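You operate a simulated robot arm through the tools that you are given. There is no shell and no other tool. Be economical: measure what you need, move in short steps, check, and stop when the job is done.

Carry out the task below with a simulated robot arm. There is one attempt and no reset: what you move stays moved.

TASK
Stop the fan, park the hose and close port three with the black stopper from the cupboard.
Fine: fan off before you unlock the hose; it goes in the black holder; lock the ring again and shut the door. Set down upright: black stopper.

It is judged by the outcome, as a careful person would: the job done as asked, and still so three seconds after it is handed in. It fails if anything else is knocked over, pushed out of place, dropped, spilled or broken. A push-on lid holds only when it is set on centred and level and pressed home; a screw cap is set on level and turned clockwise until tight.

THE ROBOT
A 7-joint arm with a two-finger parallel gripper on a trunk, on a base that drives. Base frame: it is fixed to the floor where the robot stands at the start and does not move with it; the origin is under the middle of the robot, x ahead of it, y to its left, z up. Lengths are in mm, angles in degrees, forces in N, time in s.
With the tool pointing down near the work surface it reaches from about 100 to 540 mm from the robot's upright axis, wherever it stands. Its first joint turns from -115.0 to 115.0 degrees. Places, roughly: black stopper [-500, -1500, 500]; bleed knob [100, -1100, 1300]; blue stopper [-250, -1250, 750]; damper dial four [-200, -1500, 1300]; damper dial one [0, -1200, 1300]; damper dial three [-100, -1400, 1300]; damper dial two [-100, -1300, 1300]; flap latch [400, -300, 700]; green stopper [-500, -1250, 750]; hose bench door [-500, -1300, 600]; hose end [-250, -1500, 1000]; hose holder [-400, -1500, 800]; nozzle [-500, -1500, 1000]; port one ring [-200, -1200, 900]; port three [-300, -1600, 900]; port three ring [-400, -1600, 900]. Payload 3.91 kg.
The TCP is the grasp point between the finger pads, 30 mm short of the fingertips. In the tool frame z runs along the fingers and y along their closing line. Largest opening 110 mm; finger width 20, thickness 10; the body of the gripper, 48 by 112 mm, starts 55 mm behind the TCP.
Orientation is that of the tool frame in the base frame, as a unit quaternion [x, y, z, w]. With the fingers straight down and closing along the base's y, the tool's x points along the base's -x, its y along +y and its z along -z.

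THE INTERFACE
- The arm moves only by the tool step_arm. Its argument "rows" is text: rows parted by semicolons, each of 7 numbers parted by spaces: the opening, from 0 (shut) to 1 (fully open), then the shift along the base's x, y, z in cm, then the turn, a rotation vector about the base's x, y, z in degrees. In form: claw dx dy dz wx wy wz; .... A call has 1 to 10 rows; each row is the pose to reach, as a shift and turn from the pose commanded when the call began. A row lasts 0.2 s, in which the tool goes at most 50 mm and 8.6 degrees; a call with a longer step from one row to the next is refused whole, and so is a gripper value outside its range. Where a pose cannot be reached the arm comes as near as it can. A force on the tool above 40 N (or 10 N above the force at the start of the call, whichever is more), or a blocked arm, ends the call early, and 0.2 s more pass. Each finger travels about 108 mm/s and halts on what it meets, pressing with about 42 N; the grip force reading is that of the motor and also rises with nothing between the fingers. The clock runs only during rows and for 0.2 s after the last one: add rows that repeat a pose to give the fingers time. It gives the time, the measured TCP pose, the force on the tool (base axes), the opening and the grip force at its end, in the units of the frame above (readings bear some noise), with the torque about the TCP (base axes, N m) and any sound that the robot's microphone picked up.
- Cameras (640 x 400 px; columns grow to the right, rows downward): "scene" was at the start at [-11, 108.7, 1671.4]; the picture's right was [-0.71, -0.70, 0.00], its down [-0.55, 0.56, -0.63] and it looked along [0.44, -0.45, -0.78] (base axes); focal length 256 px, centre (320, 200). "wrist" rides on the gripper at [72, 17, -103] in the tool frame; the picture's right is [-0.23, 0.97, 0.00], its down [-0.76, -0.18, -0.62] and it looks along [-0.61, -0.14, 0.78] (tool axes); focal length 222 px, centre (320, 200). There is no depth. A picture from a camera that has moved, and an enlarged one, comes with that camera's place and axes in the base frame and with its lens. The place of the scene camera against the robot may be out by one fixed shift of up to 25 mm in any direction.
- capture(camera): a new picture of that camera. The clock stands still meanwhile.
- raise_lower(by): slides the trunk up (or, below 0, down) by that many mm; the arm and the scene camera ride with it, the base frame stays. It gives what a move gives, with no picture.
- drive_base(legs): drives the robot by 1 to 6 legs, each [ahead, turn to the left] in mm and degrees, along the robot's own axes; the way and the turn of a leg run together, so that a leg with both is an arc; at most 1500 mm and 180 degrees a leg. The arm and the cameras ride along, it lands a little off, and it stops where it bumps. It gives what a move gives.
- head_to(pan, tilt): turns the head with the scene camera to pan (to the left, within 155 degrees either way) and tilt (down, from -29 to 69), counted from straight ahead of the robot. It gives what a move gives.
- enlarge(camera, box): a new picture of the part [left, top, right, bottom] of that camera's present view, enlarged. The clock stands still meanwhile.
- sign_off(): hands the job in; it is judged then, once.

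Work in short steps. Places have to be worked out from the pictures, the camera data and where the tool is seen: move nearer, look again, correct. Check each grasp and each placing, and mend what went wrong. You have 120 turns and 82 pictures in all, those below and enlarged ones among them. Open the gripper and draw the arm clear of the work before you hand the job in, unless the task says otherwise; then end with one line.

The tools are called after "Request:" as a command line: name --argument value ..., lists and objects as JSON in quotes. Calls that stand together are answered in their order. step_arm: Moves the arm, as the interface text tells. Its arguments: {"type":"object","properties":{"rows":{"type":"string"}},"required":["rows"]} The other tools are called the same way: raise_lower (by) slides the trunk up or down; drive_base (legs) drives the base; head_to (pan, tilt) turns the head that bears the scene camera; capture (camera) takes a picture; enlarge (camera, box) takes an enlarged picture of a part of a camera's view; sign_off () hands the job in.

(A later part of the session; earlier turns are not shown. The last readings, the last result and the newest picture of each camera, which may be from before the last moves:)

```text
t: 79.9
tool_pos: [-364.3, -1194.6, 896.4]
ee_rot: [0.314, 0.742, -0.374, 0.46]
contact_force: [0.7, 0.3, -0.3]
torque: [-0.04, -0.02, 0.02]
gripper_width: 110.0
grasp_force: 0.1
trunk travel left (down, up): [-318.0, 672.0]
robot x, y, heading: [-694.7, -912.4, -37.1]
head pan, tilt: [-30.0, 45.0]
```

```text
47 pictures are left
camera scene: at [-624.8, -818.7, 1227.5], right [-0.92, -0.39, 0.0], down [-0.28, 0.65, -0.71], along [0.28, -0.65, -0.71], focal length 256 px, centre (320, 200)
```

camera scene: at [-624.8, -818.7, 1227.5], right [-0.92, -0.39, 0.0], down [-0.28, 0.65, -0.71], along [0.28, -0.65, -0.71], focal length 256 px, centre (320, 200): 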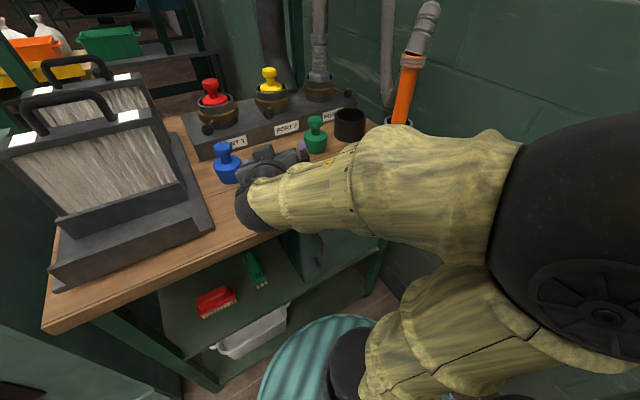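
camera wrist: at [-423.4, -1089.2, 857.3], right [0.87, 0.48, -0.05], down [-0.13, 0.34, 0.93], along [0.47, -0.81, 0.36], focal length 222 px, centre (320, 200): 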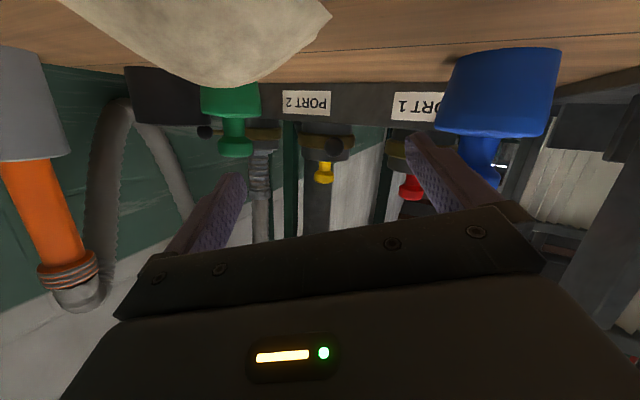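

The elbow juts right against the wall. I raise the trunk back up, then will shift the base away from the wall.

Request:
raise_lower --by 200

Request:
step_arm --rows "1 -0.5 0.8 3 0 0 0; 1 -1 1.6 6 0 0 0; 1 -1.5 2.4 9 0 0 0; 1 -2 3.2 12 0 0 0"

Request:
drive_base --legs '[[0, 85], [170, 0], [0, -85]]'

Request:
capture --camera "scene"

```text
t: 82.0
tool_pos: [-360.5, -1195.6, 1100.5]
ee_rot: [0.315, 0.738, -0.373, 0.467]
contact_force: [0.7, 1.2, 0.1]
torque: [-0.01, -0.04, -0.01]
gripper_width: 109.9
grasp_force: 0.1
trunk travel left (down, up): [-518.0, 472.0]
robot x, y, heading: [-693.9, -911.5, -37.2]
head pan, tilt: [-30.0, 45.0]
```

```text
t: 83.0
tool_pos: [-345.8, -1186.5, 1165.3]
ee_rot: [0.315, 0.738, -0.373, 0.466]
contact_force: [0.4, -0.2, 0.1]
torque: [-0.01, -0.01, 0.0]
gripper_width: 110.0
grasp_force: 0.1
out of reach, approached as far as the arm can: row 1, 2, 3, 4
trunk travel left (down, up): [-518.0, 472.0]
robot x, y, heading: [-697.2, -911.9, -36.9]
head pan, tilt: [-30.0, 45.0]
```

```text
t: 95.1
tool_pos: [-238.6, -1070.7, 1165.7]
ee_rot: [0.322, 0.734, -0.378, 0.463]
contact_force: [0.9, -0.2, 0.7]
torque: [0.0, 0.03, -0.01]
gripper_width: 109.8
grasp_force: 0.0
trunk travel left (down, up): [-518.0, 472.0]
robot x, y, heading: [-582.5, -788.3, -38.0]
head pan, tilt: [-30.0, 45.0]
```

```text
46 pictures are left
camera scene: at [-509.5, -697.5, 1422.7], right [-0.93, -0.37, 0.0], down [-0.26, 0.66, -0.71], along [0.26, -0.66, -0.71], focal length 256 px, centre (320, 200)
```

scene: 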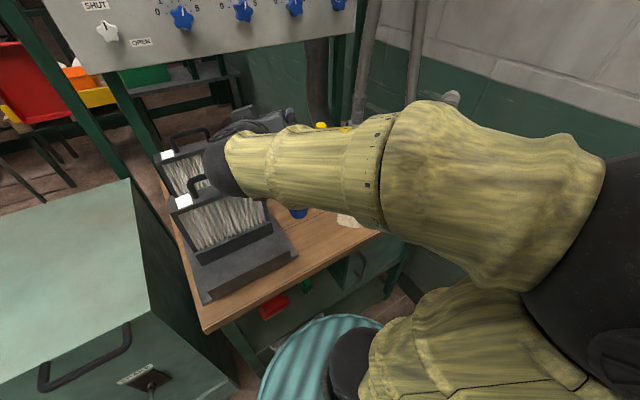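

The horizontal tool pushes the wrist to its limit and throws the elbow sideways. I'll use a steeper tilt (~55° down) so the elbow comes up; pitch down now and check.

Request:
step_arm --rows "1 -1 1 2 7.1 3.6 0; 1 -2 2 4 14.2 7.3 0; 1 -3 3 6 21.4 10.9 0; 1 -4 4 8 28.5 14.6 0; 1 -4 5 9 35.6 18.2 0; 1 -4 5 10 40 20.5 0; 1 -4 5 10 40 20.5 0"

Request:
capture --camera "scene"

```text
t: 96.7
tool_pos: [-278.9, -1020.8, 1263.6]
ee_rot: [0.39, 0.887, -0.156, 0.19]
contact_force: [0.5, -0.5, -0.3]
torque: [-0.01, 0.03, 0.02]
gripper_width: 110.1
grasp_force: 0.0
out of reach, approached as far as the arm can: row 1, 2, 3, 4
trunk travel left (down, up): [-518.0, 472.0]
robot x, y, heading: [-583.4, -788.7, -38.2]
head pan, tilt: [-30.0, 45.0]
```

```text
45 pictures are left
camera scene: at [-509.3, -697.8, 1422.7], right [-0.93, -0.37, 0.0], down [-0.26, 0.66, -0.71], along [0.26, -0.66, -0.71], focal length 256 px, centre (320, 200)
```

scene: 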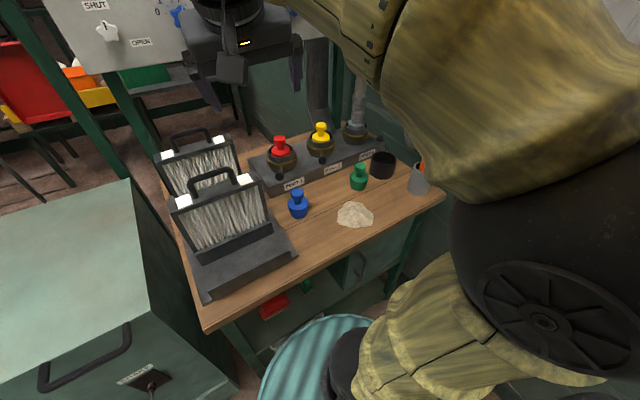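

Elbow is up now. I reposition the base back toward the port end of the bench.

Request:
drive_base --legs '[[0, 92], [-180, 0], [0, -102]]'

Request:
head_to --pan 15 --tilt 40

Request:
capture --camera "scene"

Request:
capture --camera "wrist"

```text
t: 110.5
tool_pos: [-424.5, -1215.8, 1264.5]
ee_rot: [0.464, 0.851, -0.172, 0.175]
contact_force: [0.0, -0.1, -0.4]
torque: [-0.02, -0.02, 0.0]
gripper_width: 109.8
grasp_force: 0.1
trunk travel left (down, up): [-518.0, 472.0]
robot x, y, heading: [-684.5, -934.2, -47.7]
head pan, tilt: [-30.0, 45.0]
```

```text
t: 111.6
tool_pos: [-423.9, -1215.3, 1262.9]
ee_rot: [0.463, 0.851, -0.172, 0.176]
contact_force: [0.4, -0.6, 0.1]
torque: [0.0, 0.03, 0.03]
gripper_width: 109.9
grasp_force: 0.0
trunk travel left (down, up): [-518.0, 472.0]
robot x, y, heading: [-683.8, -937.6, -47.7]
head pan, tilt: [15.0, 40.0]
```

```text
44 pictures are left
camera scene: at [-544.9, -826.9, 1429.9], right [-0.54, -0.84, 0.0], down [-0.54, 0.35, -0.77], along [0.64, -0.42, -0.64], focal length 256 px, centre (320, 200)
```

scene: 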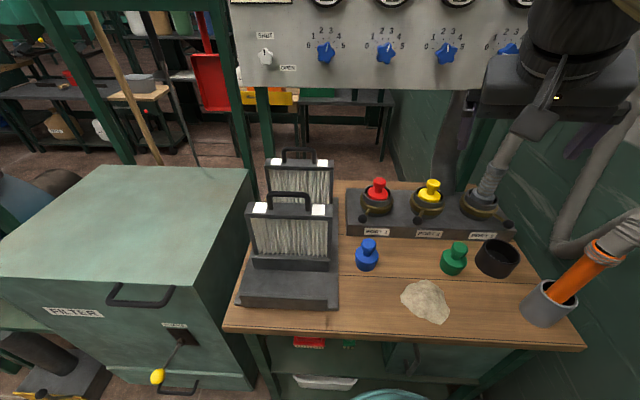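

```text
43 pictures are left
camera wrist: at [-460.3, -1107.1, 1318.7], right [0.94, 0.33, -0.02], down [0.15, -0.36, 0.92], along [0.3, -0.87, -0.39], focal length 222 px, centre (320, 200)
```

wrist: 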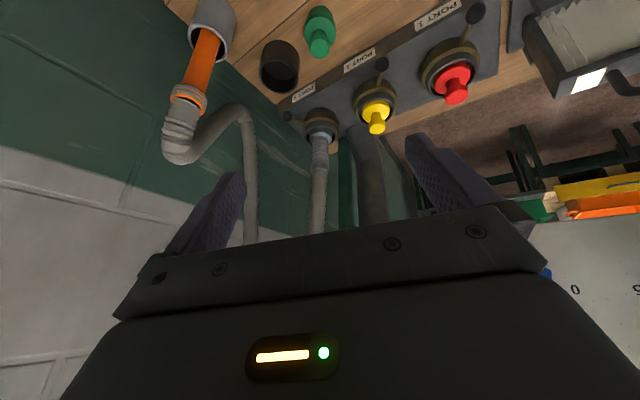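

Excellent view. To get heights accurately I lower the trunk 180 mm and take a second view from the same spot.

Request:
raise_lower --by -180

Request:
capture --camera "scene"

Request:
capture --camera "wrist"

```text
t: 113.6
tool_pos: [-423.8, -1214.7, 1083.2]
ee_rot: [0.463, 0.852, -0.171, 0.176]
contact_force: [0.5, 0.9, 0.0]
torque: [0.0, 0.0, 0.03]
gripper_width: 109.8
grasp_force: 0.0
trunk travel left (down, up): [-338.0, 652.0]
robot x, y, heading: [-685.3, -938.5, -47.9]
head pan, tilt: [15.0, 40.0]
```

```text
42 pictures are left
camera scene: at [-544.9, -826.9, 1250.0], right [-0.54, -0.84, 0.0], down [-0.54, 0.35, -0.77], along [0.64, -0.42, -0.64], focal length 256 px, centre (320, 200)
```

scene: 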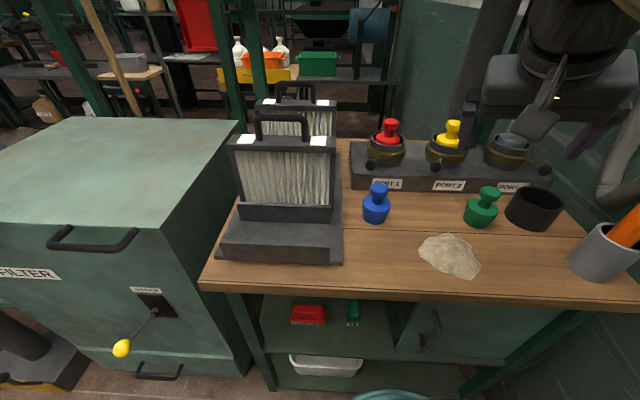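

```text
41 pictures are left
camera wrist: at [-460.3, -1107.0, 1138.7], right [0.94, 0.33, -0.02], down [0.15, -0.36, 0.92], along [0.3, -0.87, -0.39], focal length 222 px, centre (320, 200)
```

wrist: 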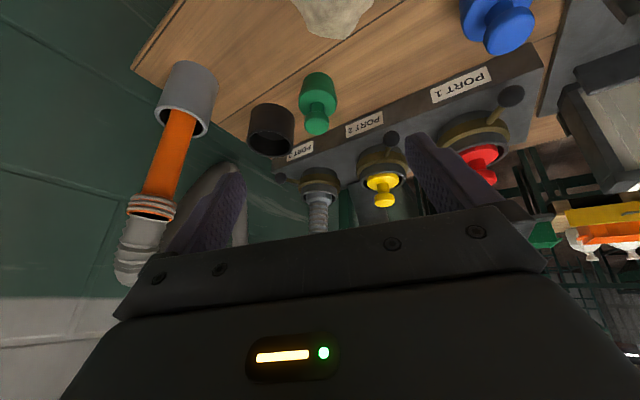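

Triangulated: port 3 ring at about (-305, -1560, 885), holder rim about (-437, -1470, 860), hose bend at (-567, -1413, 1107). I test the reach toward port 3.

Request:
step_arm --rows "1 1.5 -4 0 0 0 0; 1 3 -8 0 0 0 0; 1 4.5 -12 0 0 0 0; 1 6 -16 0 0 0 0; 1 7.5 -20 0 0 0 0; 1 8.5 -24 0 0 0 0; 1 8.5 -24 0 0 0 0"

Request:
capture --camera "scene"

Request:
capture --camera "wrist"

```text
t: 115.2
tool_pos: [-337.6, -1455.4, 1083.5]
ee_rot: [0.463, 0.852, -0.171, 0.175]
contact_force: [0.2, -0.3, 0.1]
torque: [-0.01, 0.0, -0.03]
gripper_width: 110.1
grasp_force: 0.1
trunk travel left (down, up): [-338.0, 652.0]
robot x, y, heading: [-684.3, -936.8, -48.1]
head pan, tilt: [15.0, 40.0]
```

```text
40 pictures are left
camera scene: at [-544.6, -827.5, 1249.9], right [-0.54, -0.84, 0.0], down [-0.54, 0.35, -0.77], along [0.64, -0.42, -0.64], focal length 256 px, centre (320, 200)
```

scene: 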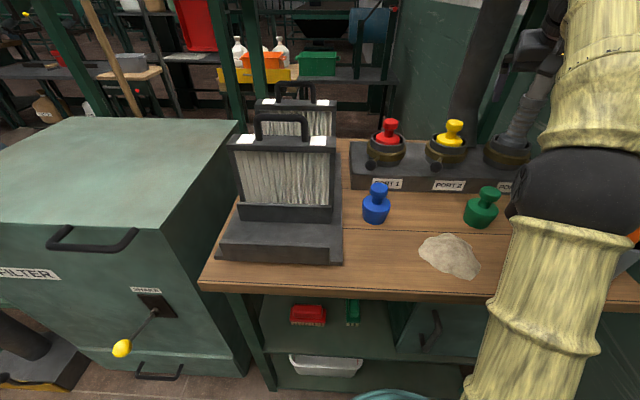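

```text
39 pictures are left
camera wrist: at [-374.6, -1347.4, 1138.5], right [0.94, 0.33, -0.02], down [0.15, -0.36, 0.92], along [0.3, -0.87, -0.39], focal length 222 px, centre (320, 200)
```

wrist: 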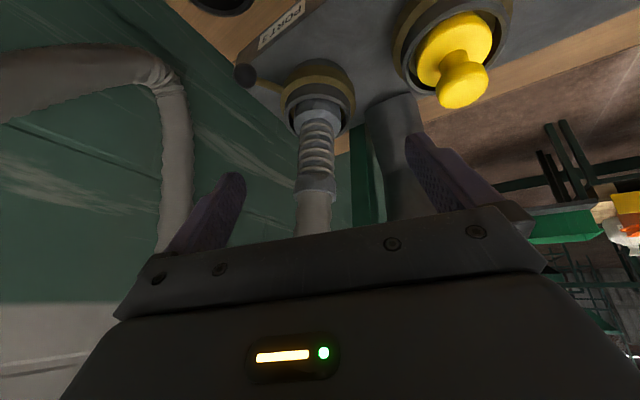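

Reach is fine. I enlarge the ring area to see its lever and marks.

Request:
enlarge --camera "wrist" --box '[220, 0, 420, 125]'

Request:
enlarge --camera "scene" --box '[340, 100, 560, 237]'

```text
3.20 times, centred on (320, 62) of wrist
camera zoom: at [-374.6, -1347.4, 1138.5], right [0.94, 0.33, -0.02], down [0.15, -0.36, 0.92], along [0.3, -0.87, -0.39], focal length 711 px, centre (320, 640)
```

zoom: 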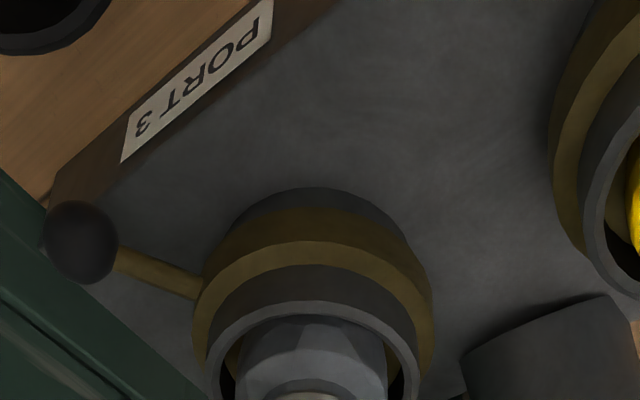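

```text
2.91 times, centred on (450, 168) of scene
camera zoom: at [-544.6, -827.5, 1249.9], right [-0.54, -0.84, 0.0], down [-0.54, 0.35, -0.77], along [0.64, -0.42, -0.64], focal length 744 px, centre (-58, 292)
```

zoom: 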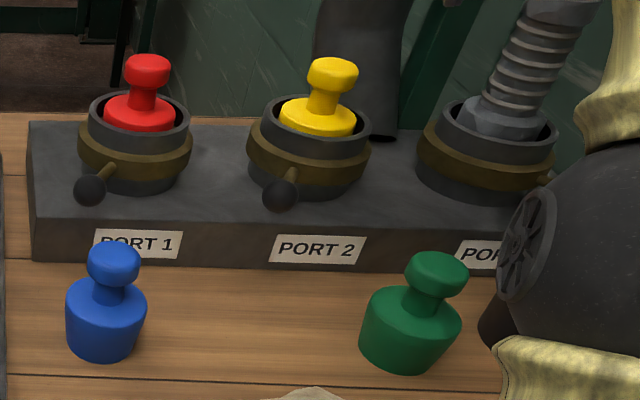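

Ports 1/2 levers stand front-left while port 3's stands right, so the ring turns that way. I'll roll the tool 60° about its axis for clearance between hoses, close the fingers, and go above and behind port 3's lever.

Request:
step_arm --rows "0.7 -0.6 -1.4 0 1.2 -3.8 -7.4; 0.3 -1.2 -2.8 0 2.4 -7.6 -14.8; 0 -1.8 -4.2 0 3.5 -11.4 -22.2; 0 -2.4 -5.6 -0.5 4.7 -15.2 -29.6; 0 -3 -7 -1 5.9 -19 -37; 0 -3.6 -8.4 -1.5 7.1 -22.8 -44.4; 0 -4.2 -10 -2 8.3 -26.6 -51.8; 0 -4.2 -10 -2 8.4 -27.2 -52.9"

Request:
capture --camera "wrist"

```text
t: 117.0
tool_pos: [-376.8, -1528.8, 1053.0]
ee_rot: [0.828, 0.504, -0.062, 0.238]
contact_force: [0.1, -0.4, 0.4]
torque: [0.0, -0.01, 0.03]
gripper_width: 0.0
grasp_force: 37.8
out of reach, approached as far as the arm can: row 2, 3, 4, 5, 6, 7, 8
trunk travel left (down, up): [-338.0, 652.0]
robot x, y, heading: [-683.1, -937.2, -47.8]
head pan, tilt: [15.0, 40.0]
```

```text
36 pictures are left
camera wrist: at [-340.0, -1430.1, 1124.7], right [0.73, -0.55, 0.4], down [-0.61, -0.26, 0.75], along [-0.31, -0.79, -0.53], focal length 222 px, centre (320, 200)
```

wrist: 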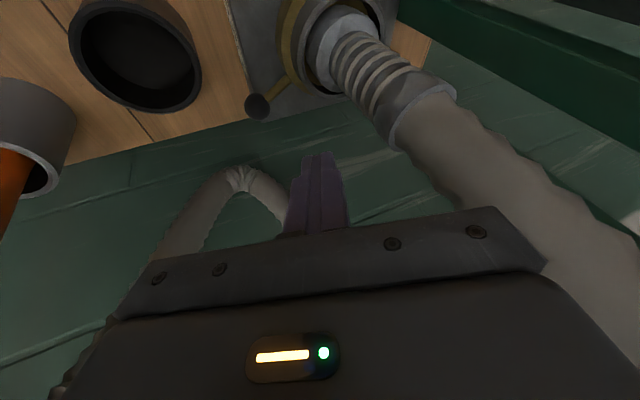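

The lever ball is at about (-401, -1557, 894), port centre (-310, -1556). I move to just behind the lever, stopping above first.

Request:
step_arm --rows "0 -1 -1 -3 0 0 0; 0 -1.5 -3 -6 0 0 0; 0 -1.5 -5 -8 0 0 0; 0 -1.5 -5.6 -9 0 0 0; 0 -1.5 -5.6 -9 0 0 0"

Request:
capture --camera "wrist"

```text
t: 118.2
tool_pos: [-392.5, -1585.9, 961.5]
ee_rot: [0.828, 0.505, -0.062, 0.237]
contact_force: [1.0, 1.0, -0.1]
torque: [-0.03, -0.01, -0.02]
gripper_width: 0.0
grasp_force: 38.0
trunk travel left (down, up): [-338.0, 652.0]
robot x, y, heading: [-688.5, -937.4, -48.0]
head pan, tilt: [15.0, 40.0]
```

```text
35 pictures are left
camera wrist: at [-356.2, -1487.5, 1033.1], right [0.73, -0.55, 0.4], down [-0.61, -0.26, 0.75], along [-0.31, -0.79, -0.53], focal length 222 px, centre (320, 200)
```

wrist: 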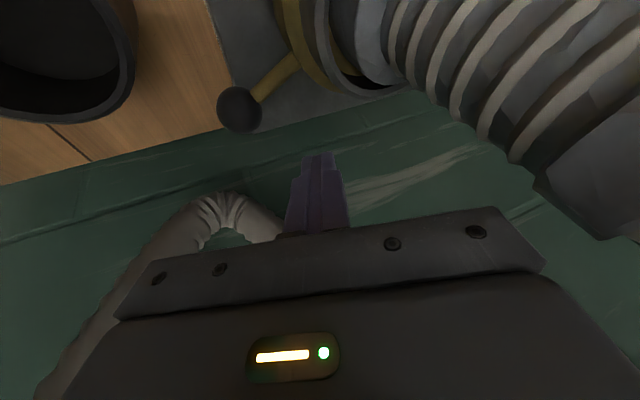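

Ball pinned at (-403, -1558, 889); finger is right behind it. I descend and then sweep the lever toward the front-left.

Request:
step_arm --rows "0 0 0 -3 0 0 0; 0 0 0 -6.2 0 0 0; 0 0 0 -6.2 0 0 0; 0 0 1.5 -6.2 0 0 0; 0 0.1 3 -6.2 0 0 0; 0 0.6 4.5 -6.2 0 0 0; 0 1.2 6 -6.2 0 0 0"

Request:
capture --camera "wrist"

```text
t: 119.8
tool_pos: [-385.0, -1525.9, 900.2]
ee_rot: [0.828, 0.504, -0.062, 0.237]
contact_force: [-10.7, -5.7, 11.4]
torque: [-0.26, 0.27, -0.04]
gripper_width: 0.0
grasp_force: 37.6
trunk travel left (down, up): [-338.0, 652.0]
robot x, y, heading: [-684.4, -936.8, -48.0]
head pan, tilt: [15.0, 40.0]
```

```text
34 pictures are left
camera wrist: at [-347.6, -1427.5, 972.2], right [0.73, -0.55, 0.4], down [-0.61, -0.26, 0.75], along [-0.31, -0.79, -0.53], focal length 222 px, centre (320, 200)
```

wrist: 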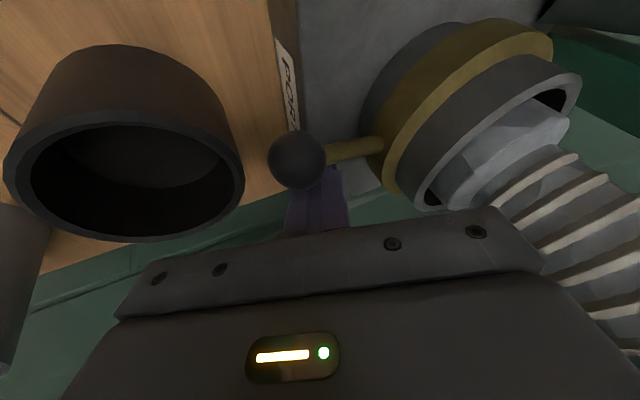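

The lever is following (now about halfway). I continue along the arc to its stop.

Request:
step_arm --rows "0 0.1 1.2 0 0 0 0; 0 0.85 2.4 0 0 0 0; 0 1.8 3.5 0 0 0 0; 0 2.9 4.4 0 0 0 0; 0 3.5 4.7 0 0 0 0; 0 4.2 4.9 0 0 0 0"

Request:
capture --camera "wrist"

```text
t: 120.7
tool_pos: [-367.6, -1493.5, 899.1]
ee_rot: [0.831, 0.498, -0.068, 0.238]
contact_force: [-4.2, -12.1, -0.4]
torque: [0.05, -0.02, -0.14]
gripper_width: 0.0
grasp_force: 37.8
trunk travel left (down, up): [-338.0, 652.0]
robot x, y, heading: [-685.4, -937.6, -48.2]
head pan, tilt: [15.0, 40.0]
stopped in row 4: the force on the tool passed its limit at 46 N (the readings are from after the stop); the commanded pose is now the measured one
```

```text
33 pictures are left
camera wrist: at [-329.2, -1395.4, 970.4], right [0.72, -0.56, 0.4], down [-0.61, -0.25, 0.76], along [-0.33, -0.79, -0.52], focal length 222 px, centre (320, 200)
```

wrist: 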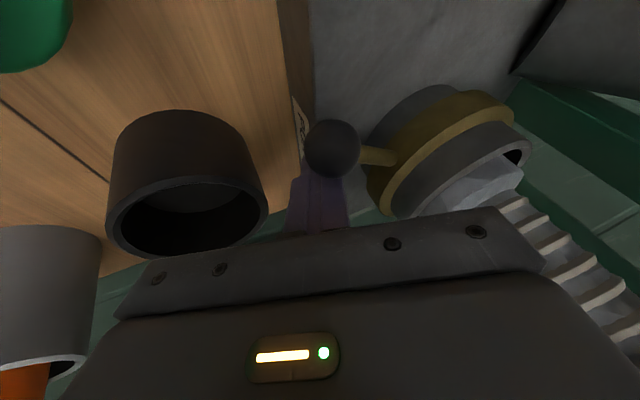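

The ring reached its stop (matching ports 1/2 levers). I back the finger off, lift, and roll the tool back with the gripper opening.

Request:
step_arm --rows "0 -1 -0.6 0 0 0 0; 0 -1.2 -0.6 3 0 0 0; 0 -1.2 -0.6 7 0 0 0; 0.2 -0.5 2 10 -1.2 3.8 7.4; 0.4 0 4.5 11 -2.4 7.6 14.8; 0.6 0.5 6.5 12 -3.5 11.4 22.2; 0.8 1 8 12 -4.7 15.2 29.6; 0.8 1.5 8 12 -5.9 19 37; 0.8 2 8 12 -7.1 22.8 44.4; 0.8 2 8 12 -8.3 26.6 51.8"

Request:
capture --camera "wrist"

```text
t: 122.9
tool_pos: [-345.4, -1410.6, 1022.5]
ee_rot: [0.475, 0.843, -0.174, 0.183]
contact_force: [0.8, -0.4, 0.5]
torque: [0.0, 0.0, 0.01]
gripper_width: 87.9
grasp_force: 0.1
trunk travel left (down, up): [-338.0, 652.0]
robot x, y, heading: [-684.9, -938.4, -48.0]
head pan, tilt: [15.0, 40.0]
```

```text
32 pictures are left
camera wrist: at [-378.7, -1301.3, 1074.0], right [0.95, 0.31, -0.01], down [0.13, -0.36, 0.93], along [0.28, -0.88, -0.38], focal length 222 px, centre (320, 200)
```

wrist: 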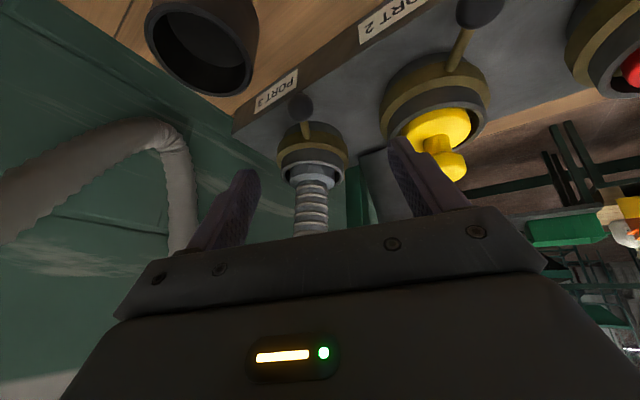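

The lever now matches its neighbours. I pitch the tool up 20° and come to a pre-grasp point in front of the hose cuff.

Request:
step_arm --rows "0.8 0.5 -2 0 -6.4 -2 0; 0.8 1 -5 0 -12.8 -4 0; 0.8 1.9 -8 -0.5 -19.1 -5.9 0; 0.8 1.9 -8.7 -0.5 -19.1 -5.9 0; 0.8 1.9 -8.7 -0.5 -19.1 -5.9 0"

Request:
capture --camera "wrist"

```text
t: 124.1
tool_pos: [-326.9, -1498.3, 1016.1]
ee_rot: [0.447, 0.791, -0.288, 0.303]
contact_force: [-0.6, 0.0, -0.4]
torque: [-0.02, -0.01, -0.01]
gripper_width: 88.0
grasp_force: 0.1
trunk travel left (down, up): [-338.0, 652.0]
robot x, y, heading: [-686.4, -936.9, -48.0]
head pan, tilt: [15.0, 40.0]
```

```text
31 pictures are left
camera wrist: at [-364.0, -1377.8, 1026.8], right [0.95, 0.3, -0.01], down [0.02, -0.03, 1.0], along [0.3, -0.95, -0.04], focal length 222 px, centre (320, 200)
```

wrist: 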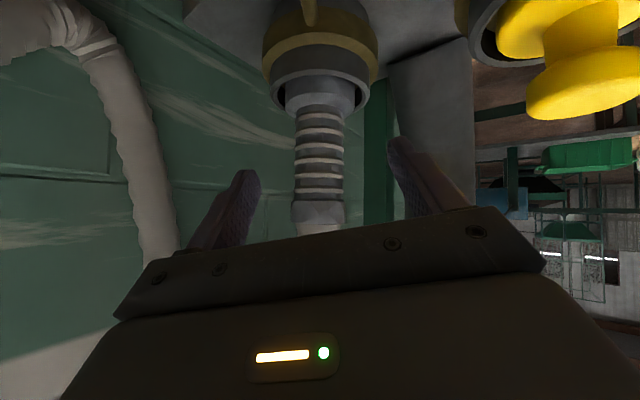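

Hose stands vertical at column 319—centred. I advance 78 mm along the tool axis and close on it.

Request:
step_arm --rows "0.8 0.5 -1.9 -1.5 0 0 0; 0.8 1.1 -3.8 -3 0 0 0; 0.8 1.7 -5.6 -4.6 0 0 0; 0.8 1.7 -5.7 -4.7 0 0 0; 0.5 1.7 -5.7 -4.7 0 0 0; 0.2 1.7 -5.7 -4.7 0 0 0; 0 1.7 -5.7 -4.7 0 0 0; 0 1.7 -5.7 -4.7 0 0 0; 0 1.7 -5.7 -4.7 0 0 0"

Request:
capture --camera "wrist"

```text
t: 126.1
tool_pos: [-305.6, -1552.2, 973.0]
ee_rot: [0.445, 0.79, -0.288, 0.307]
contact_force: [18.4, -1.7, 23.9]
torque: [-0.21, -1.65, 0.17]
gripper_width: 40.9
grasp_force: 42.1
trunk travel left (down, up): [-338.0, 652.0]
robot x, y, heading: [-685.7, -935.5, -48.1]
head pan, tilt: [15.0, 40.0]
```

```text
30 pictures are left
camera wrist: at [-344.6, -1432.6, 982.6], right [0.95, 0.31, -0.01], down [0.02, -0.02, 1.0], along [0.31, -0.95, -0.03], focal length 222 px, centre (320, 200)
```

wrist: 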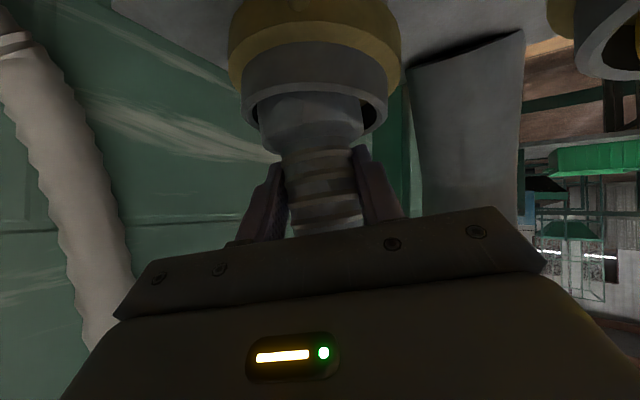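

Gripped at 41 mm. I pull straight up slowly.

Request:
step_arm --rows "0 0 0 1 0 0 0; 0 0 0 2.5 0 0 0; 0 0 0 4 0 0 0; 0 0 0 6 0 0 0; 0 0 0 7.5 0 0 0; 0 0 0 7.5 0 0 0"

Request:
capture --camera "wrist"

```text
t: 127.5
tool_pos: [-309.2, -1556.1, 1044.5]
ee_rot: [0.448, 0.791, -0.287, 0.302]
contact_force: [0.6, 0.3, -1.1]
torque: [-0.01, 0.02, 0.0]
gripper_width: 41.0
grasp_force: 42.3
trunk travel left (down, up): [-338.0, 652.0]
robot x, y, heading: [-685.5, -938.7, -48.2]
head pan, tilt: [15.0, 40.0]
```

```text
29 pictures are left
camera wrist: at [-345.9, -1434.9, 1054.1], right [0.95, 0.3, -0.01], down [0.02, -0.03, 1.0], along [0.3, -0.95, -0.04], focal length 222 px, centre (320, 200)
```

wrist: 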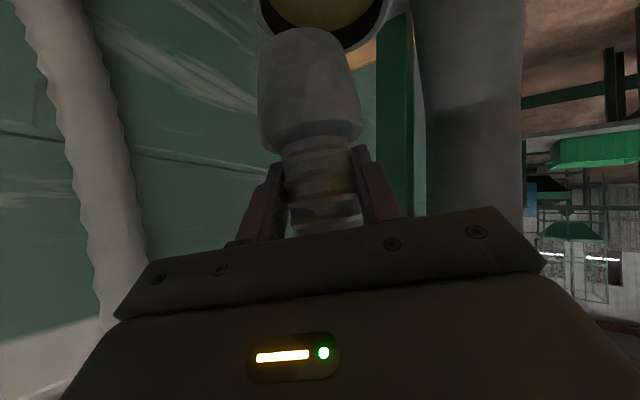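

The hose end is free, cuff hanging ~93 mm below the TCP. The holder rim centre triangulates to (-441, -1459, 873), inner Ø≈95. I carry it above, yawing the hand 30° to clear the nozzle.

Request:
step_arm --rows "0 -1 1.5 1 0 0 -4; 0 -3 3.5 1 0 0 -10; 0 -5.5 5.5 1 0 0 -16; 0 -8 7 1 0 0 -22; 0 -10.5 8.5 1 0 0 -27; 0 -12.5 9.5 1 0 0 -30; 0 -13.2 9.7 1 0 0 -30; 0 -13.2 9.7 1 0 0 -30"

Request:
capture --camera "wrist"

Request:
head_to --pan 0 --tilt 40

Request:
capture --camera "scene"

```text
t: 129.3
tool_pos: [-440.8, -1458.4, 1052.9]
ee_rot: [0.637, 0.649, -0.356, 0.218]
contact_force: [-1.4, 0.1, -1.6]
torque: [0.0, 0.02, -0.04]
gripper_width: 41.0
grasp_force: 41.6
trunk travel left (down, up): [-338.0, 652.0]
robot x, y, heading: [-682.8, -936.2, -47.9]
head pan, tilt: [15.0, 40.0]
```

```text
28 pictures are left
camera wrist: at [-411.6, -1333.4, 1063.9], right [0.98, -0.21, -0.01], down [0.0, -0.04, 1.0], along [-0.21, -0.98, -0.04], focal length 222 px, centre (320, 200)
```

wrist: 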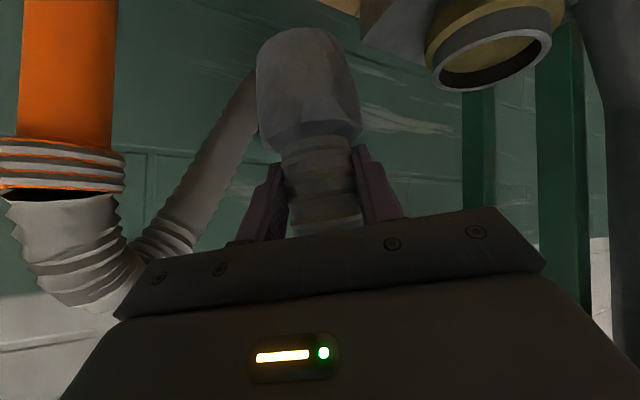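

```text
t: 130.1
tool_pos: [-440.0, -1455.5, 1053.9]
ee_rot: [0.637, 0.649, -0.356, 0.217]
contact_force: [-0.5, -0.6, -1.5]
torque: [0.0, -0.02, 0.02]
gripper_width: 41.0
grasp_force: 42.3
trunk travel left (down, up): [-338.0, 652.0]
robot x, y, heading: [-685.2, -933.6, -47.9]
head pan, tilt: [0.0, 40.0]
```

```text
27 pictures are left
camera scene: at [-558.9, -844.2, 1249.9], right [-0.74, -0.67, 0.0], down [-0.43, 0.48, -0.77], along [0.51, -0.57, -0.64], focal length 256 px, centre (320, 200)
```

scene: 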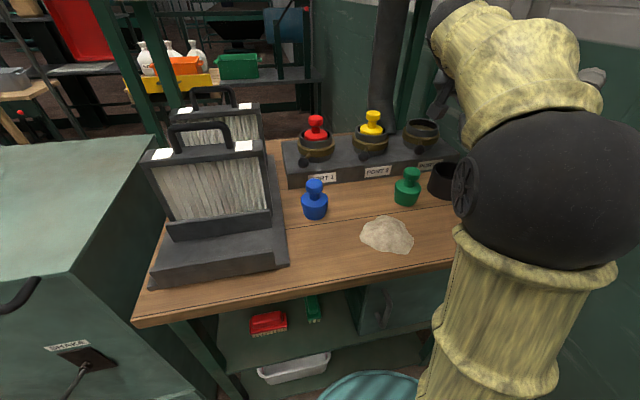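

Lowering the cuff into the holder, watching force.

Request:
step_arm --rows "0 0 -0.2 -3 0 0 0; 0 0 -0.2 -6 0 0 0; 0 0 -0.2 -8.5 0 0 0; 0 0 -0.2 -10.5 0 0 0; 0 0 -0.2 -12 0 0 0; 0 0 -0.2 -13 0 0 0; 0 0 -0.2 -13.8 0 0 0; 0 0 -0.2 -14.4 0 0 0"

Request:
capture --camera "wrist"

```text
t: 131.2
tool_pos: [-436.9, -1461.0, 954.9]
ee_rot: [0.631, 0.648, -0.359, 0.231]
contact_force: [4.0, -3.0, 11.9]
torque: [-0.11, 0.24, 0.08]
gripper_width: 40.8
grasp_force: 41.6
trunk travel left (down, up): [-338.0, 652.0]
robot x, y, heading: [-685.7, -937.0, -47.9]
head pan, tilt: [0.0, 40.0]
stopped in row 5: the force on the tool passed its limit at 52 N (the readings are from after the stop); the commanded pose is now the measured one
```

```text
26 pictures are left
camera wrist: at [-409.6, -1336.4, 961.9], right [0.98, -0.2, 0.0], down [0.0, -0.02, 1.0], along [-0.2, -0.98, -0.02], focal length 222 px, centre (320, 200)
```

wrist: 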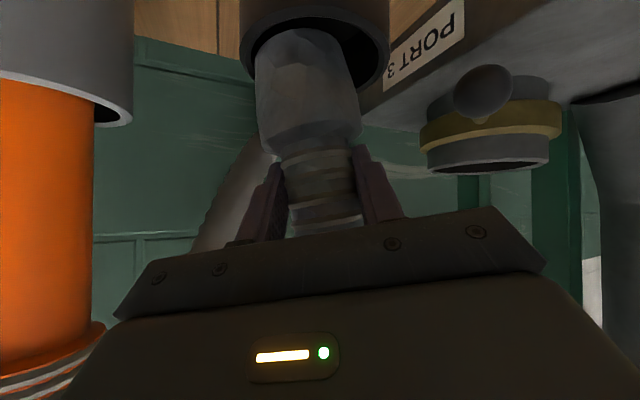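

The cuff leans ~8° in the grip (bottom toward -x) and caught the rim. I lift 2.5 cm, tilt it upright, re-centre, and look.

Request:
step_arm --rows "0 0 0 1.5 0 0 0; 0 0 0 3 0 0 0; 0 -0.2 -0.2 3 -1.4 -6.9 0; 0 -0.2 -0.2 3 -1.4 -6.9 0"

Request:
capture --camera "wrist"

```text
t: 132.2
tool_pos: [-437.7, -1463.9, 981.0]
ee_rot: [0.651, 0.629, -0.327, 0.274]
contact_force: [-0.2, 0.1, -1.0]
torque: [-0.01, -0.01, 0.01]
gripper_width: 40.8
grasp_force: 42.2
trunk travel left (down, up): [-338.0, 652.0]
robot x, y, heading: [-688.3, -938.9, -47.9]
head pan, tilt: [0.0, 40.0]
```

```text
25 pictures are left
camera wrist: at [-413.3, -1338.5, 989.6], right [0.97, -0.2, 0.12], down [-0.12, 0.0, 0.99], along [-0.2, -0.98, -0.02], focal length 222 px, centre (320, 200)
```

wrist: 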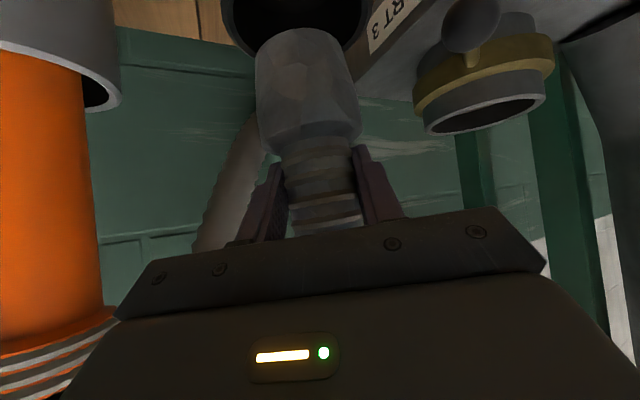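

Cuff looks aligned with the cup now. I nudge 4 mm deeper and lower again gently.

Request:
step_arm --rows "0 -0.1 -0.4 -1.5 0 0 0; 0 -0.1 -0.4 -3 0 0 0; 0 -0.1 -0.4 -4.5 0 0 0; 0 -0.1 -0.4 -6 0 0 0; 0 -0.1 -0.4 -7 0 0 0; 0 -0.1 -0.4 -8 0 0 0; 0 -0.1 -0.4 -8.5 0 0 0"

Request:
capture --camera "wrist"

```text
t: 133.5
tool_pos: [-437.8, -1464.2, 920.8]
ee_rot: [0.648, 0.626, -0.328, 0.284]
contact_force: [-4.1, 20.7, 16.0]
torque: [0.87, -0.05, -0.2]
gripper_width: 41.3
grasp_force: 41.8
trunk travel left (down, up): [-338.0, 652.0]
robot x, y, heading: [-682.8, -937.2, -47.8]
head pan, tilt: [0.0, 40.0]
stopped in row 6: the force on the tool passed its limit at 46 N (the readings are from after the stop); the commanded pose is now the measured one
```

```text
24 pictures are left
camera wrist: at [-413.5, -1339.8, 926.9], right [0.97, -0.2, 0.14], down [-0.14, 0.02, 0.99], along [-0.2, -0.98, -0.01], focal length 222 px, centre (320, 200)
```

wrist: 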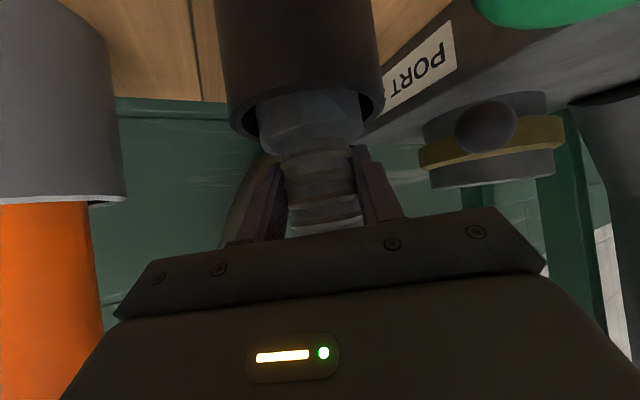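

It's well inside; sideways force shows it presses the far wall. I ease back 4 mm and continue lowering.

Request:
step_arm --rows "0 0 0.4 0 0 0 0; 0 0 0.5 -0.6 0 0 0; 0 0 0.5 -1.2 0 0 0; 0 0 0.5 -1.8 0 0 0"

Request:
capture --camera "wrist"

```text
t: 134.1
tool_pos: [-439.2, -1463.0, 920.1]
ee_rot: [0.648, 0.623, -0.329, 0.29]
contact_force: [-3.6, 9.2, 11.8]
torque: [0.43, -0.05, -0.11]
gripper_width: 41.1
grasp_force: 41.7
trunk travel left (down, up): [-338.0, 652.0]
robot x, y, heading: [-682.3, -935.1, -48.0]
head pan, tilt: [0.0, 40.0]
stopped in row 3: the force on the tool passed its limit at 45 N (the readings are from after the stop); the commanded pose is now the measured one
```

```text
23 pictures are left
camera wrist: at [-414.2, -1339.1, 925.1], right [0.97, -0.19, 0.15], down [-0.14, 0.03, 0.99], along [-0.2, -0.98, 0.0], focal length 222 px, centre (320, 200)
```

wrist: 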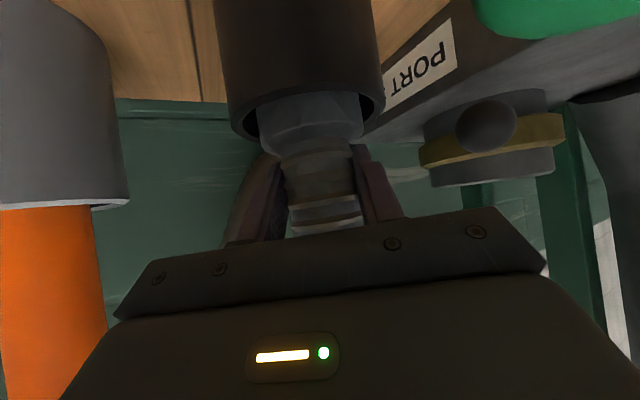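

It's seated on the cup bottom. I open and retreat along the tool axis, then check.

Request:
step_arm --rows "0.3 0 0 0 0 0 0; 0.6 0 0 0 0 0 0; 0.8 0 0 0 0 0 0; 0.8 0 0 0 0 0 0; 0.8 0.2 2.5 2 0 0 0; 0.8 0.4 5 4 0 0 0; 0.8 0.6 8 6.5 0 0 0; 0.8 0.7 10 9 0 0 0; 0.8 0.7 10 9 0 0 0"

Request:
capture --camera "wrist"

```text
t: 136.1
tool_pos: [-430.9, -1365.6, 1010.7]
ee_rot: [0.648, 0.623, -0.329, 0.289]
contact_force: [0.5, -0.3, -0.1]
torque: [0.0, 0.01, -0.01]
gripper_width: 88.1
grasp_force: 0.1
trunk travel left (down, up): [-338.0, 652.0]
robot x, y, heading: [-686.5, -934.9, -48.0]
head pan, tilt: [0.0, 40.0]
```

```text
22 pictures are left
camera wrist: at [-405.6, -1240.1, 1015.0], right [0.97, -0.19, 0.14], down [-0.14, 0.03, 0.99], along [-0.2, -0.98, 0.0], focal length 222 px, centre (320, 200)
```

wrist: 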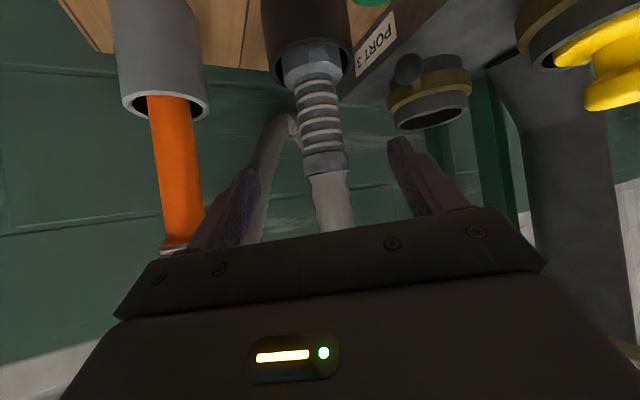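

Hose is parked. Now the cupboard: I lift and retract the arm, back off ~380 mm and look at the door.

Request:
step_arm --rows "0.8 0 4 3 0 0 3; 0.8 0 8 6 0 0 8; 0.8 0 12 9 0 0 14; 0.8 0 16 11 0 0 20; 0.8 0 18 12 0 0 26"

Request:
drive_base --legs '[[-420, 0], [0, 18]]'

Request:
head_to --pan -15 --tilt 45

Request:
capture --camera "scene"

```text
t: 137.3
tool_pos: [-388.4, -1226.1, 1122.0]
ee_rot: [0.496, 0.762, -0.264, 0.322]
contact_force: [0.5, -0.7, -1.2]
torque: [0.02, 0.03, 0.02]
gripper_width: 88.0
grasp_force: 0.1
out of reach, approached as far as the arm can: row 4, 5
trunk travel left (down, up): [-338.0, 652.0]
robot x, y, heading: [-686.1, -941.1, -48.2]
head pan, tilt: [0.0, 40.0]
```

```text
t: 141.7
tool_pos: [-598.6, -800.9, 1124.0]
ee_rot: [0.368, 0.831, -0.208, 0.361]
contact_force: [0.0, 0.7, -0.4]
torque: [0.01, 0.02, 0.02]
gripper_width: 88.0
grasp_force: 0.1
trunk travel left (down, up): [-338.0, 652.0]
robot x, y, heading: [-967.2, -620.0, -29.9]
head pan, tilt: [0.0, 40.0]
```

```text
t: 142.4
tool_pos: [-597.0, -802.6, 1113.8]
ee_rot: [0.365, 0.835, -0.212, 0.352]
contact_force: [-0.2, -0.2, -0.3]
torque: [0.0, 0.02, 0.02]
gripper_width: 88.0
grasp_force: 0.1
trunk travel left (down, up): [-338.0, 652.0]
robot x, y, heading: [-971.9, -622.4, -29.9]
head pan, tilt: [-15.0, 45.0]
```

```text
21 pictures are left
camera scene: at [-893.0, -506.8, 1250.7], right [-0.71, -0.71, 0.0], down [-0.5, 0.5, -0.71], along [0.5, -0.5, -0.71], focal length 256 px, centre (320, 200)
```

scene: 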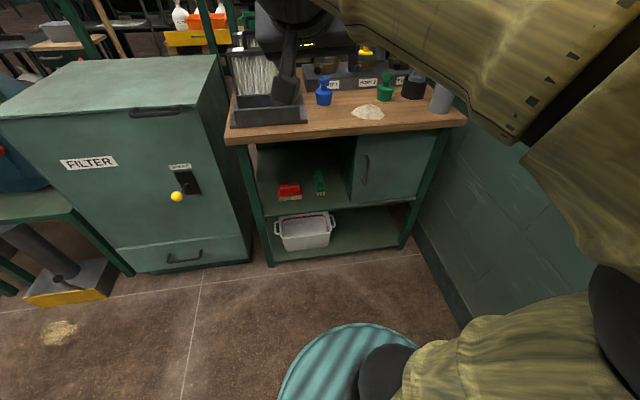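

I zoom on the cupboard door.

Request:
enlarge --camera "scene" --box '[240, 90, 460, 228]'

```text
2.90 times, centred on (350, 159) of scene
camera zoom: at [-893.0, -506.8, 1250.7], right [-0.71, -0.71, 0.0], down [-0.5, 0.5, -0.71], along [0.5, -0.5, -0.71], focal length 742 px, centre (233, 319)
```

zoom: 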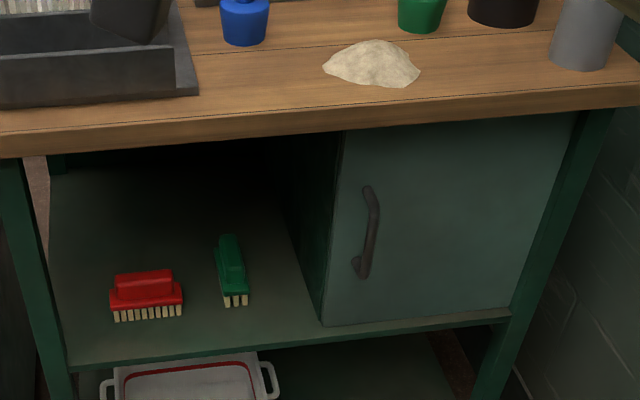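

Handle estimated at (-490, -1178, 624), hinge on the right side. I drive 150 mm closer, lower the trunk and bring the tool to handle height in front of the door.

Request:
drive_base --legs '[[150, 0]]'

Request:
raise_lower --by -250

Request:
step_arm --rows "0.8 -1 0 -4 -1.8 -2.4 4; 0.8 -2 0 -8 -3.6 -4.8 8; 0.8 -3 0 -12 -5.4 -7.2 12; 0.8 -4 0 -16 -7 -9.6 14; 0.8 -5 0 -20 -8.5 -12 15; 0.8 -5 0 -23 -8.5 -12 15; 0.8 -5 0 -23 -8.5 -12 15"

Request:
capture --camera "wrist"

```text
t: 143.9
tool_pos: [-465.5, -877.3, 1112.1]
ee_rot: [0.366, 0.835, -0.212, 0.353]
contact_force: [-0.2, 0.9, 0.1]
torque: [0.02, -0.02, 0.0]
gripper_width: 87.9
grasp_force: 0.1
trunk travel left (down, up): [-338.0, 652.0]
robot x, y, heading: [-841.1, -698.5, -29.9]
head pan, tilt: [-15.0, 45.0]
```

```text
t: 144.8
tool_pos: [-481.1, -876.6, 970.4]
ee_rot: [0.339, 0.877, -0.245, 0.235]
contact_force: [-0.3, -0.7, 0.6]
torque: [0.04, -0.02, 0.02]
gripper_width: 88.0
grasp_force: 0.1
trunk travel left (down, up): [-302.0, 688.0]
robot x, y, heading: [-839.5, -694.3, -30.2]
head pan, tilt: [-15.0, 45.0]
stopped: the arm was blocked; the commanded pose is now the measured one
```

```text
t: 146.4
tool_pos: [-481.4, -879.3, 799.9]
ee_rot: [0.222, 0.864, -0.236, 0.385]
contact_force: [0.3, -0.5, -0.6]
torque: [-0.02, 0.04, -0.01]
gripper_width: 87.9
grasp_force: 0.1
out of reach, approached as far as the arm can: row 2, 3, 4, 5, 6, 7
trunk travel left (down, up): [-302.0, 688.0]
robot x, y, heading: [-839.8, -696.0, -30.0]
head pan, tilt: [-15.0, 45.0]
```

```text
19 pictures are left
camera wrist: at [-573.4, -791.7, 799.4], right [0.69, 0.72, -0.06], down [0.01, 0.07, 1.0], along [0.73, -0.69, 0.04], focal length 222 px, centre (320, 200)
```

wrist: 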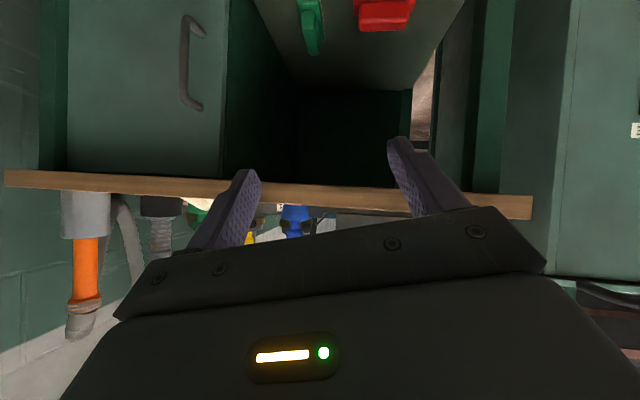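

Trunk was blocked (elbow toward the wall), but shoulder height is already right. I back off 90 mm, raise and pitch the tool steeper so the elbow comes up.

Request:
drive_base --legs '[[-100, 0]]'

Request:
step_arm --rows "0.8 0.5 -0.5 3 5.4 5.2 0; 0.8 1 -1 6 10.8 10.4 0; 0.8 1.5 -1.5 9 16.2 15.6 0; 0.8 2 -2 12 18 17.4 0; 0.8 2 -5 14 18 17.4 0; 0.8 2 -8 14 18 17.4 0; 0.8 2 -11 14 18 17.4 0; 0.8 2 -11 14 18 17.4 0"

Request:
head_to --pan 10 --tilt 45

Request:
capture --camera "scene"

```text
t: 147.7
tool_pos: [-569.9, -832.8, 796.5]
ee_rot: [0.229, 0.863, -0.239, 0.382]
contact_force: [1.0, -0.5, 0.3]
torque: [0.02, 0.0, 0.01]
gripper_width: 88.1
grasp_force: 0.0
trunk travel left (down, up): [-302.0, 688.0]
robot x, y, heading: [-926.8, -644.4, -30.0]
head pan, tilt: [-15.0, 45.0]
```

```text
t: 148.5
tool_pos: [-620.4, -826.8, 798.1]
ee_rot: [0.234, 0.951, -0.145, 0.138]
contact_force: [0.7, -0.5, 0.2]
torque: [0.02, 0.02, 0.0]
gripper_width: 88.2
grasp_force: 0.1
trunk travel left (down, up): [-302.0, 688.0]
robot x, y, heading: [-928.1, -643.8, -29.9]
head pan, tilt: [-15.0, 45.0]
stopped in row 3: the arm was blocked; the commanded pose is now the measured one
```

```text
t: 149.4
tool_pos: [-618.4, -826.0, 797.2]
ee_rot: [0.235, 0.951, -0.146, 0.138]
contact_force: [-0.2, 0.5, 0.3]
torque: [-0.04, 0.02, -0.03]
gripper_width: 88.0
grasp_force: 0.2
trunk travel left (down, up): [-302.0, 688.0]
robot x, y, heading: [-923.3, -643.0, -29.9]
head pan, tilt: [10.0, 45.0]
```

```text
18 pictures are left
camera scene: at [-830.6, -502.2, 1211.5], right [-0.34, -0.94, 0.0], down [-0.66, 0.24, -0.71], along [0.66, -0.24, -0.71], focal length 256 px, centre (320, 200)
```

scene: 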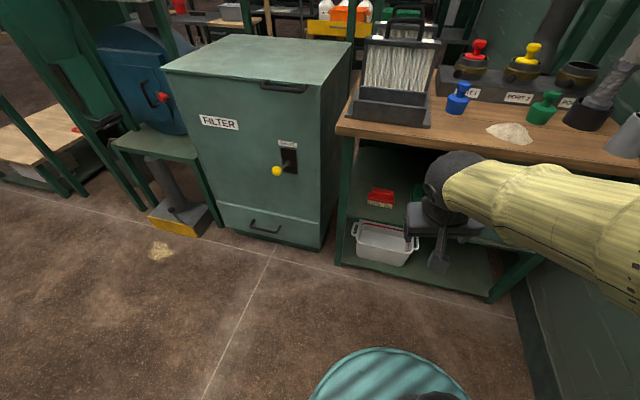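

The elbow is against the wall. I turn the base left 60° to free it, raise the arm there, and then turn back.

Request:
drive_base --legs '[[0, 60]]'

Request:
step_arm --rows "0.8 0.5 1 4 0 0 0; 0.8 1 2 8 0 0 0; 0.8 1.5 3 12 0 0 0; 0.8 2 4 16 0 0 0; 0.8 5 5 20 0 0 0; 0.8 8 6 22 0 0 0; 0.8 8 6 22 0 0 0"

```text
t: 153.6
tool_pos: [-619.8, -462.1, 795.5]
ee_rot: [-0.28, 0.938, -0.055, 0.195]
contact_force: [-0.7, -0.2, 0.5]
torque: [-0.03, -0.02, 0.01]
gripper_width: 88.0
grasp_force: 0.1
trunk travel left (down, up): [-302.0, 688.0]
robot x, y, heading: [-929.5, -648.7, 31.4]
head pan, tilt: [10.0, 45.0]
```

```text
refused: row 5 steps farther than a row can; nothing moved
```

Row too long; I retry with smaller steps.

Request:
step_arm --rows "0.8 1 0.6 4 0 0 0; 0.8 2 1.2 8 0 0 0; 0.8 3 1.8 12 0 0 0; 0.8 4 2.4 16 0 0 0; 0.8 6 3.6 20 0 0 0; 0.8 9 5.4 21 0 0 0; 0.8 12 7.2 21 0 0 0; 0.8 12 7.2 21 0 0 0"

Request:
capture --camera "scene"

```text
t: 155.4
tool_pos: [-498.3, -388.7, 1004.2]
ee_rot: [-0.281, 0.938, -0.055, 0.194]
contact_force: [0.6, -0.2, 0.8]
torque: [-0.01, 0.01, 0.02]
gripper_width: 88.2
grasp_force: 0.1
trunk travel left (down, up): [-302.0, 688.0]
robot x, y, heading: [-930.2, -645.9, 31.2]
head pan, tilt: [10.0, 45.0]
```

```text
17 pictures are left
camera scene: at [-1000.5, -483.1, 1207.3], right [0.66, -0.75, 0.0], down [-0.53, -0.47, -0.71], along [0.53, 0.47, -0.71], focal length 256 px, centre (320, 200)
```

scene: 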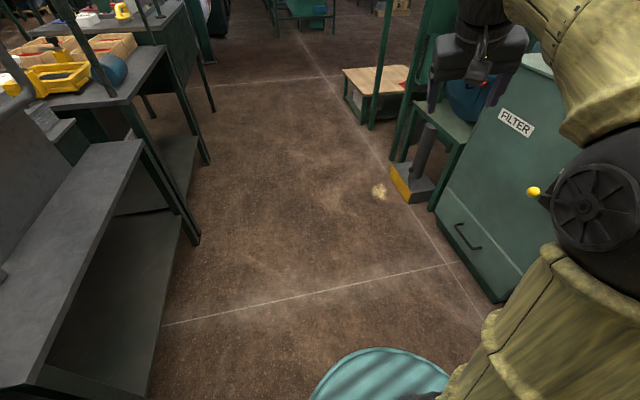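

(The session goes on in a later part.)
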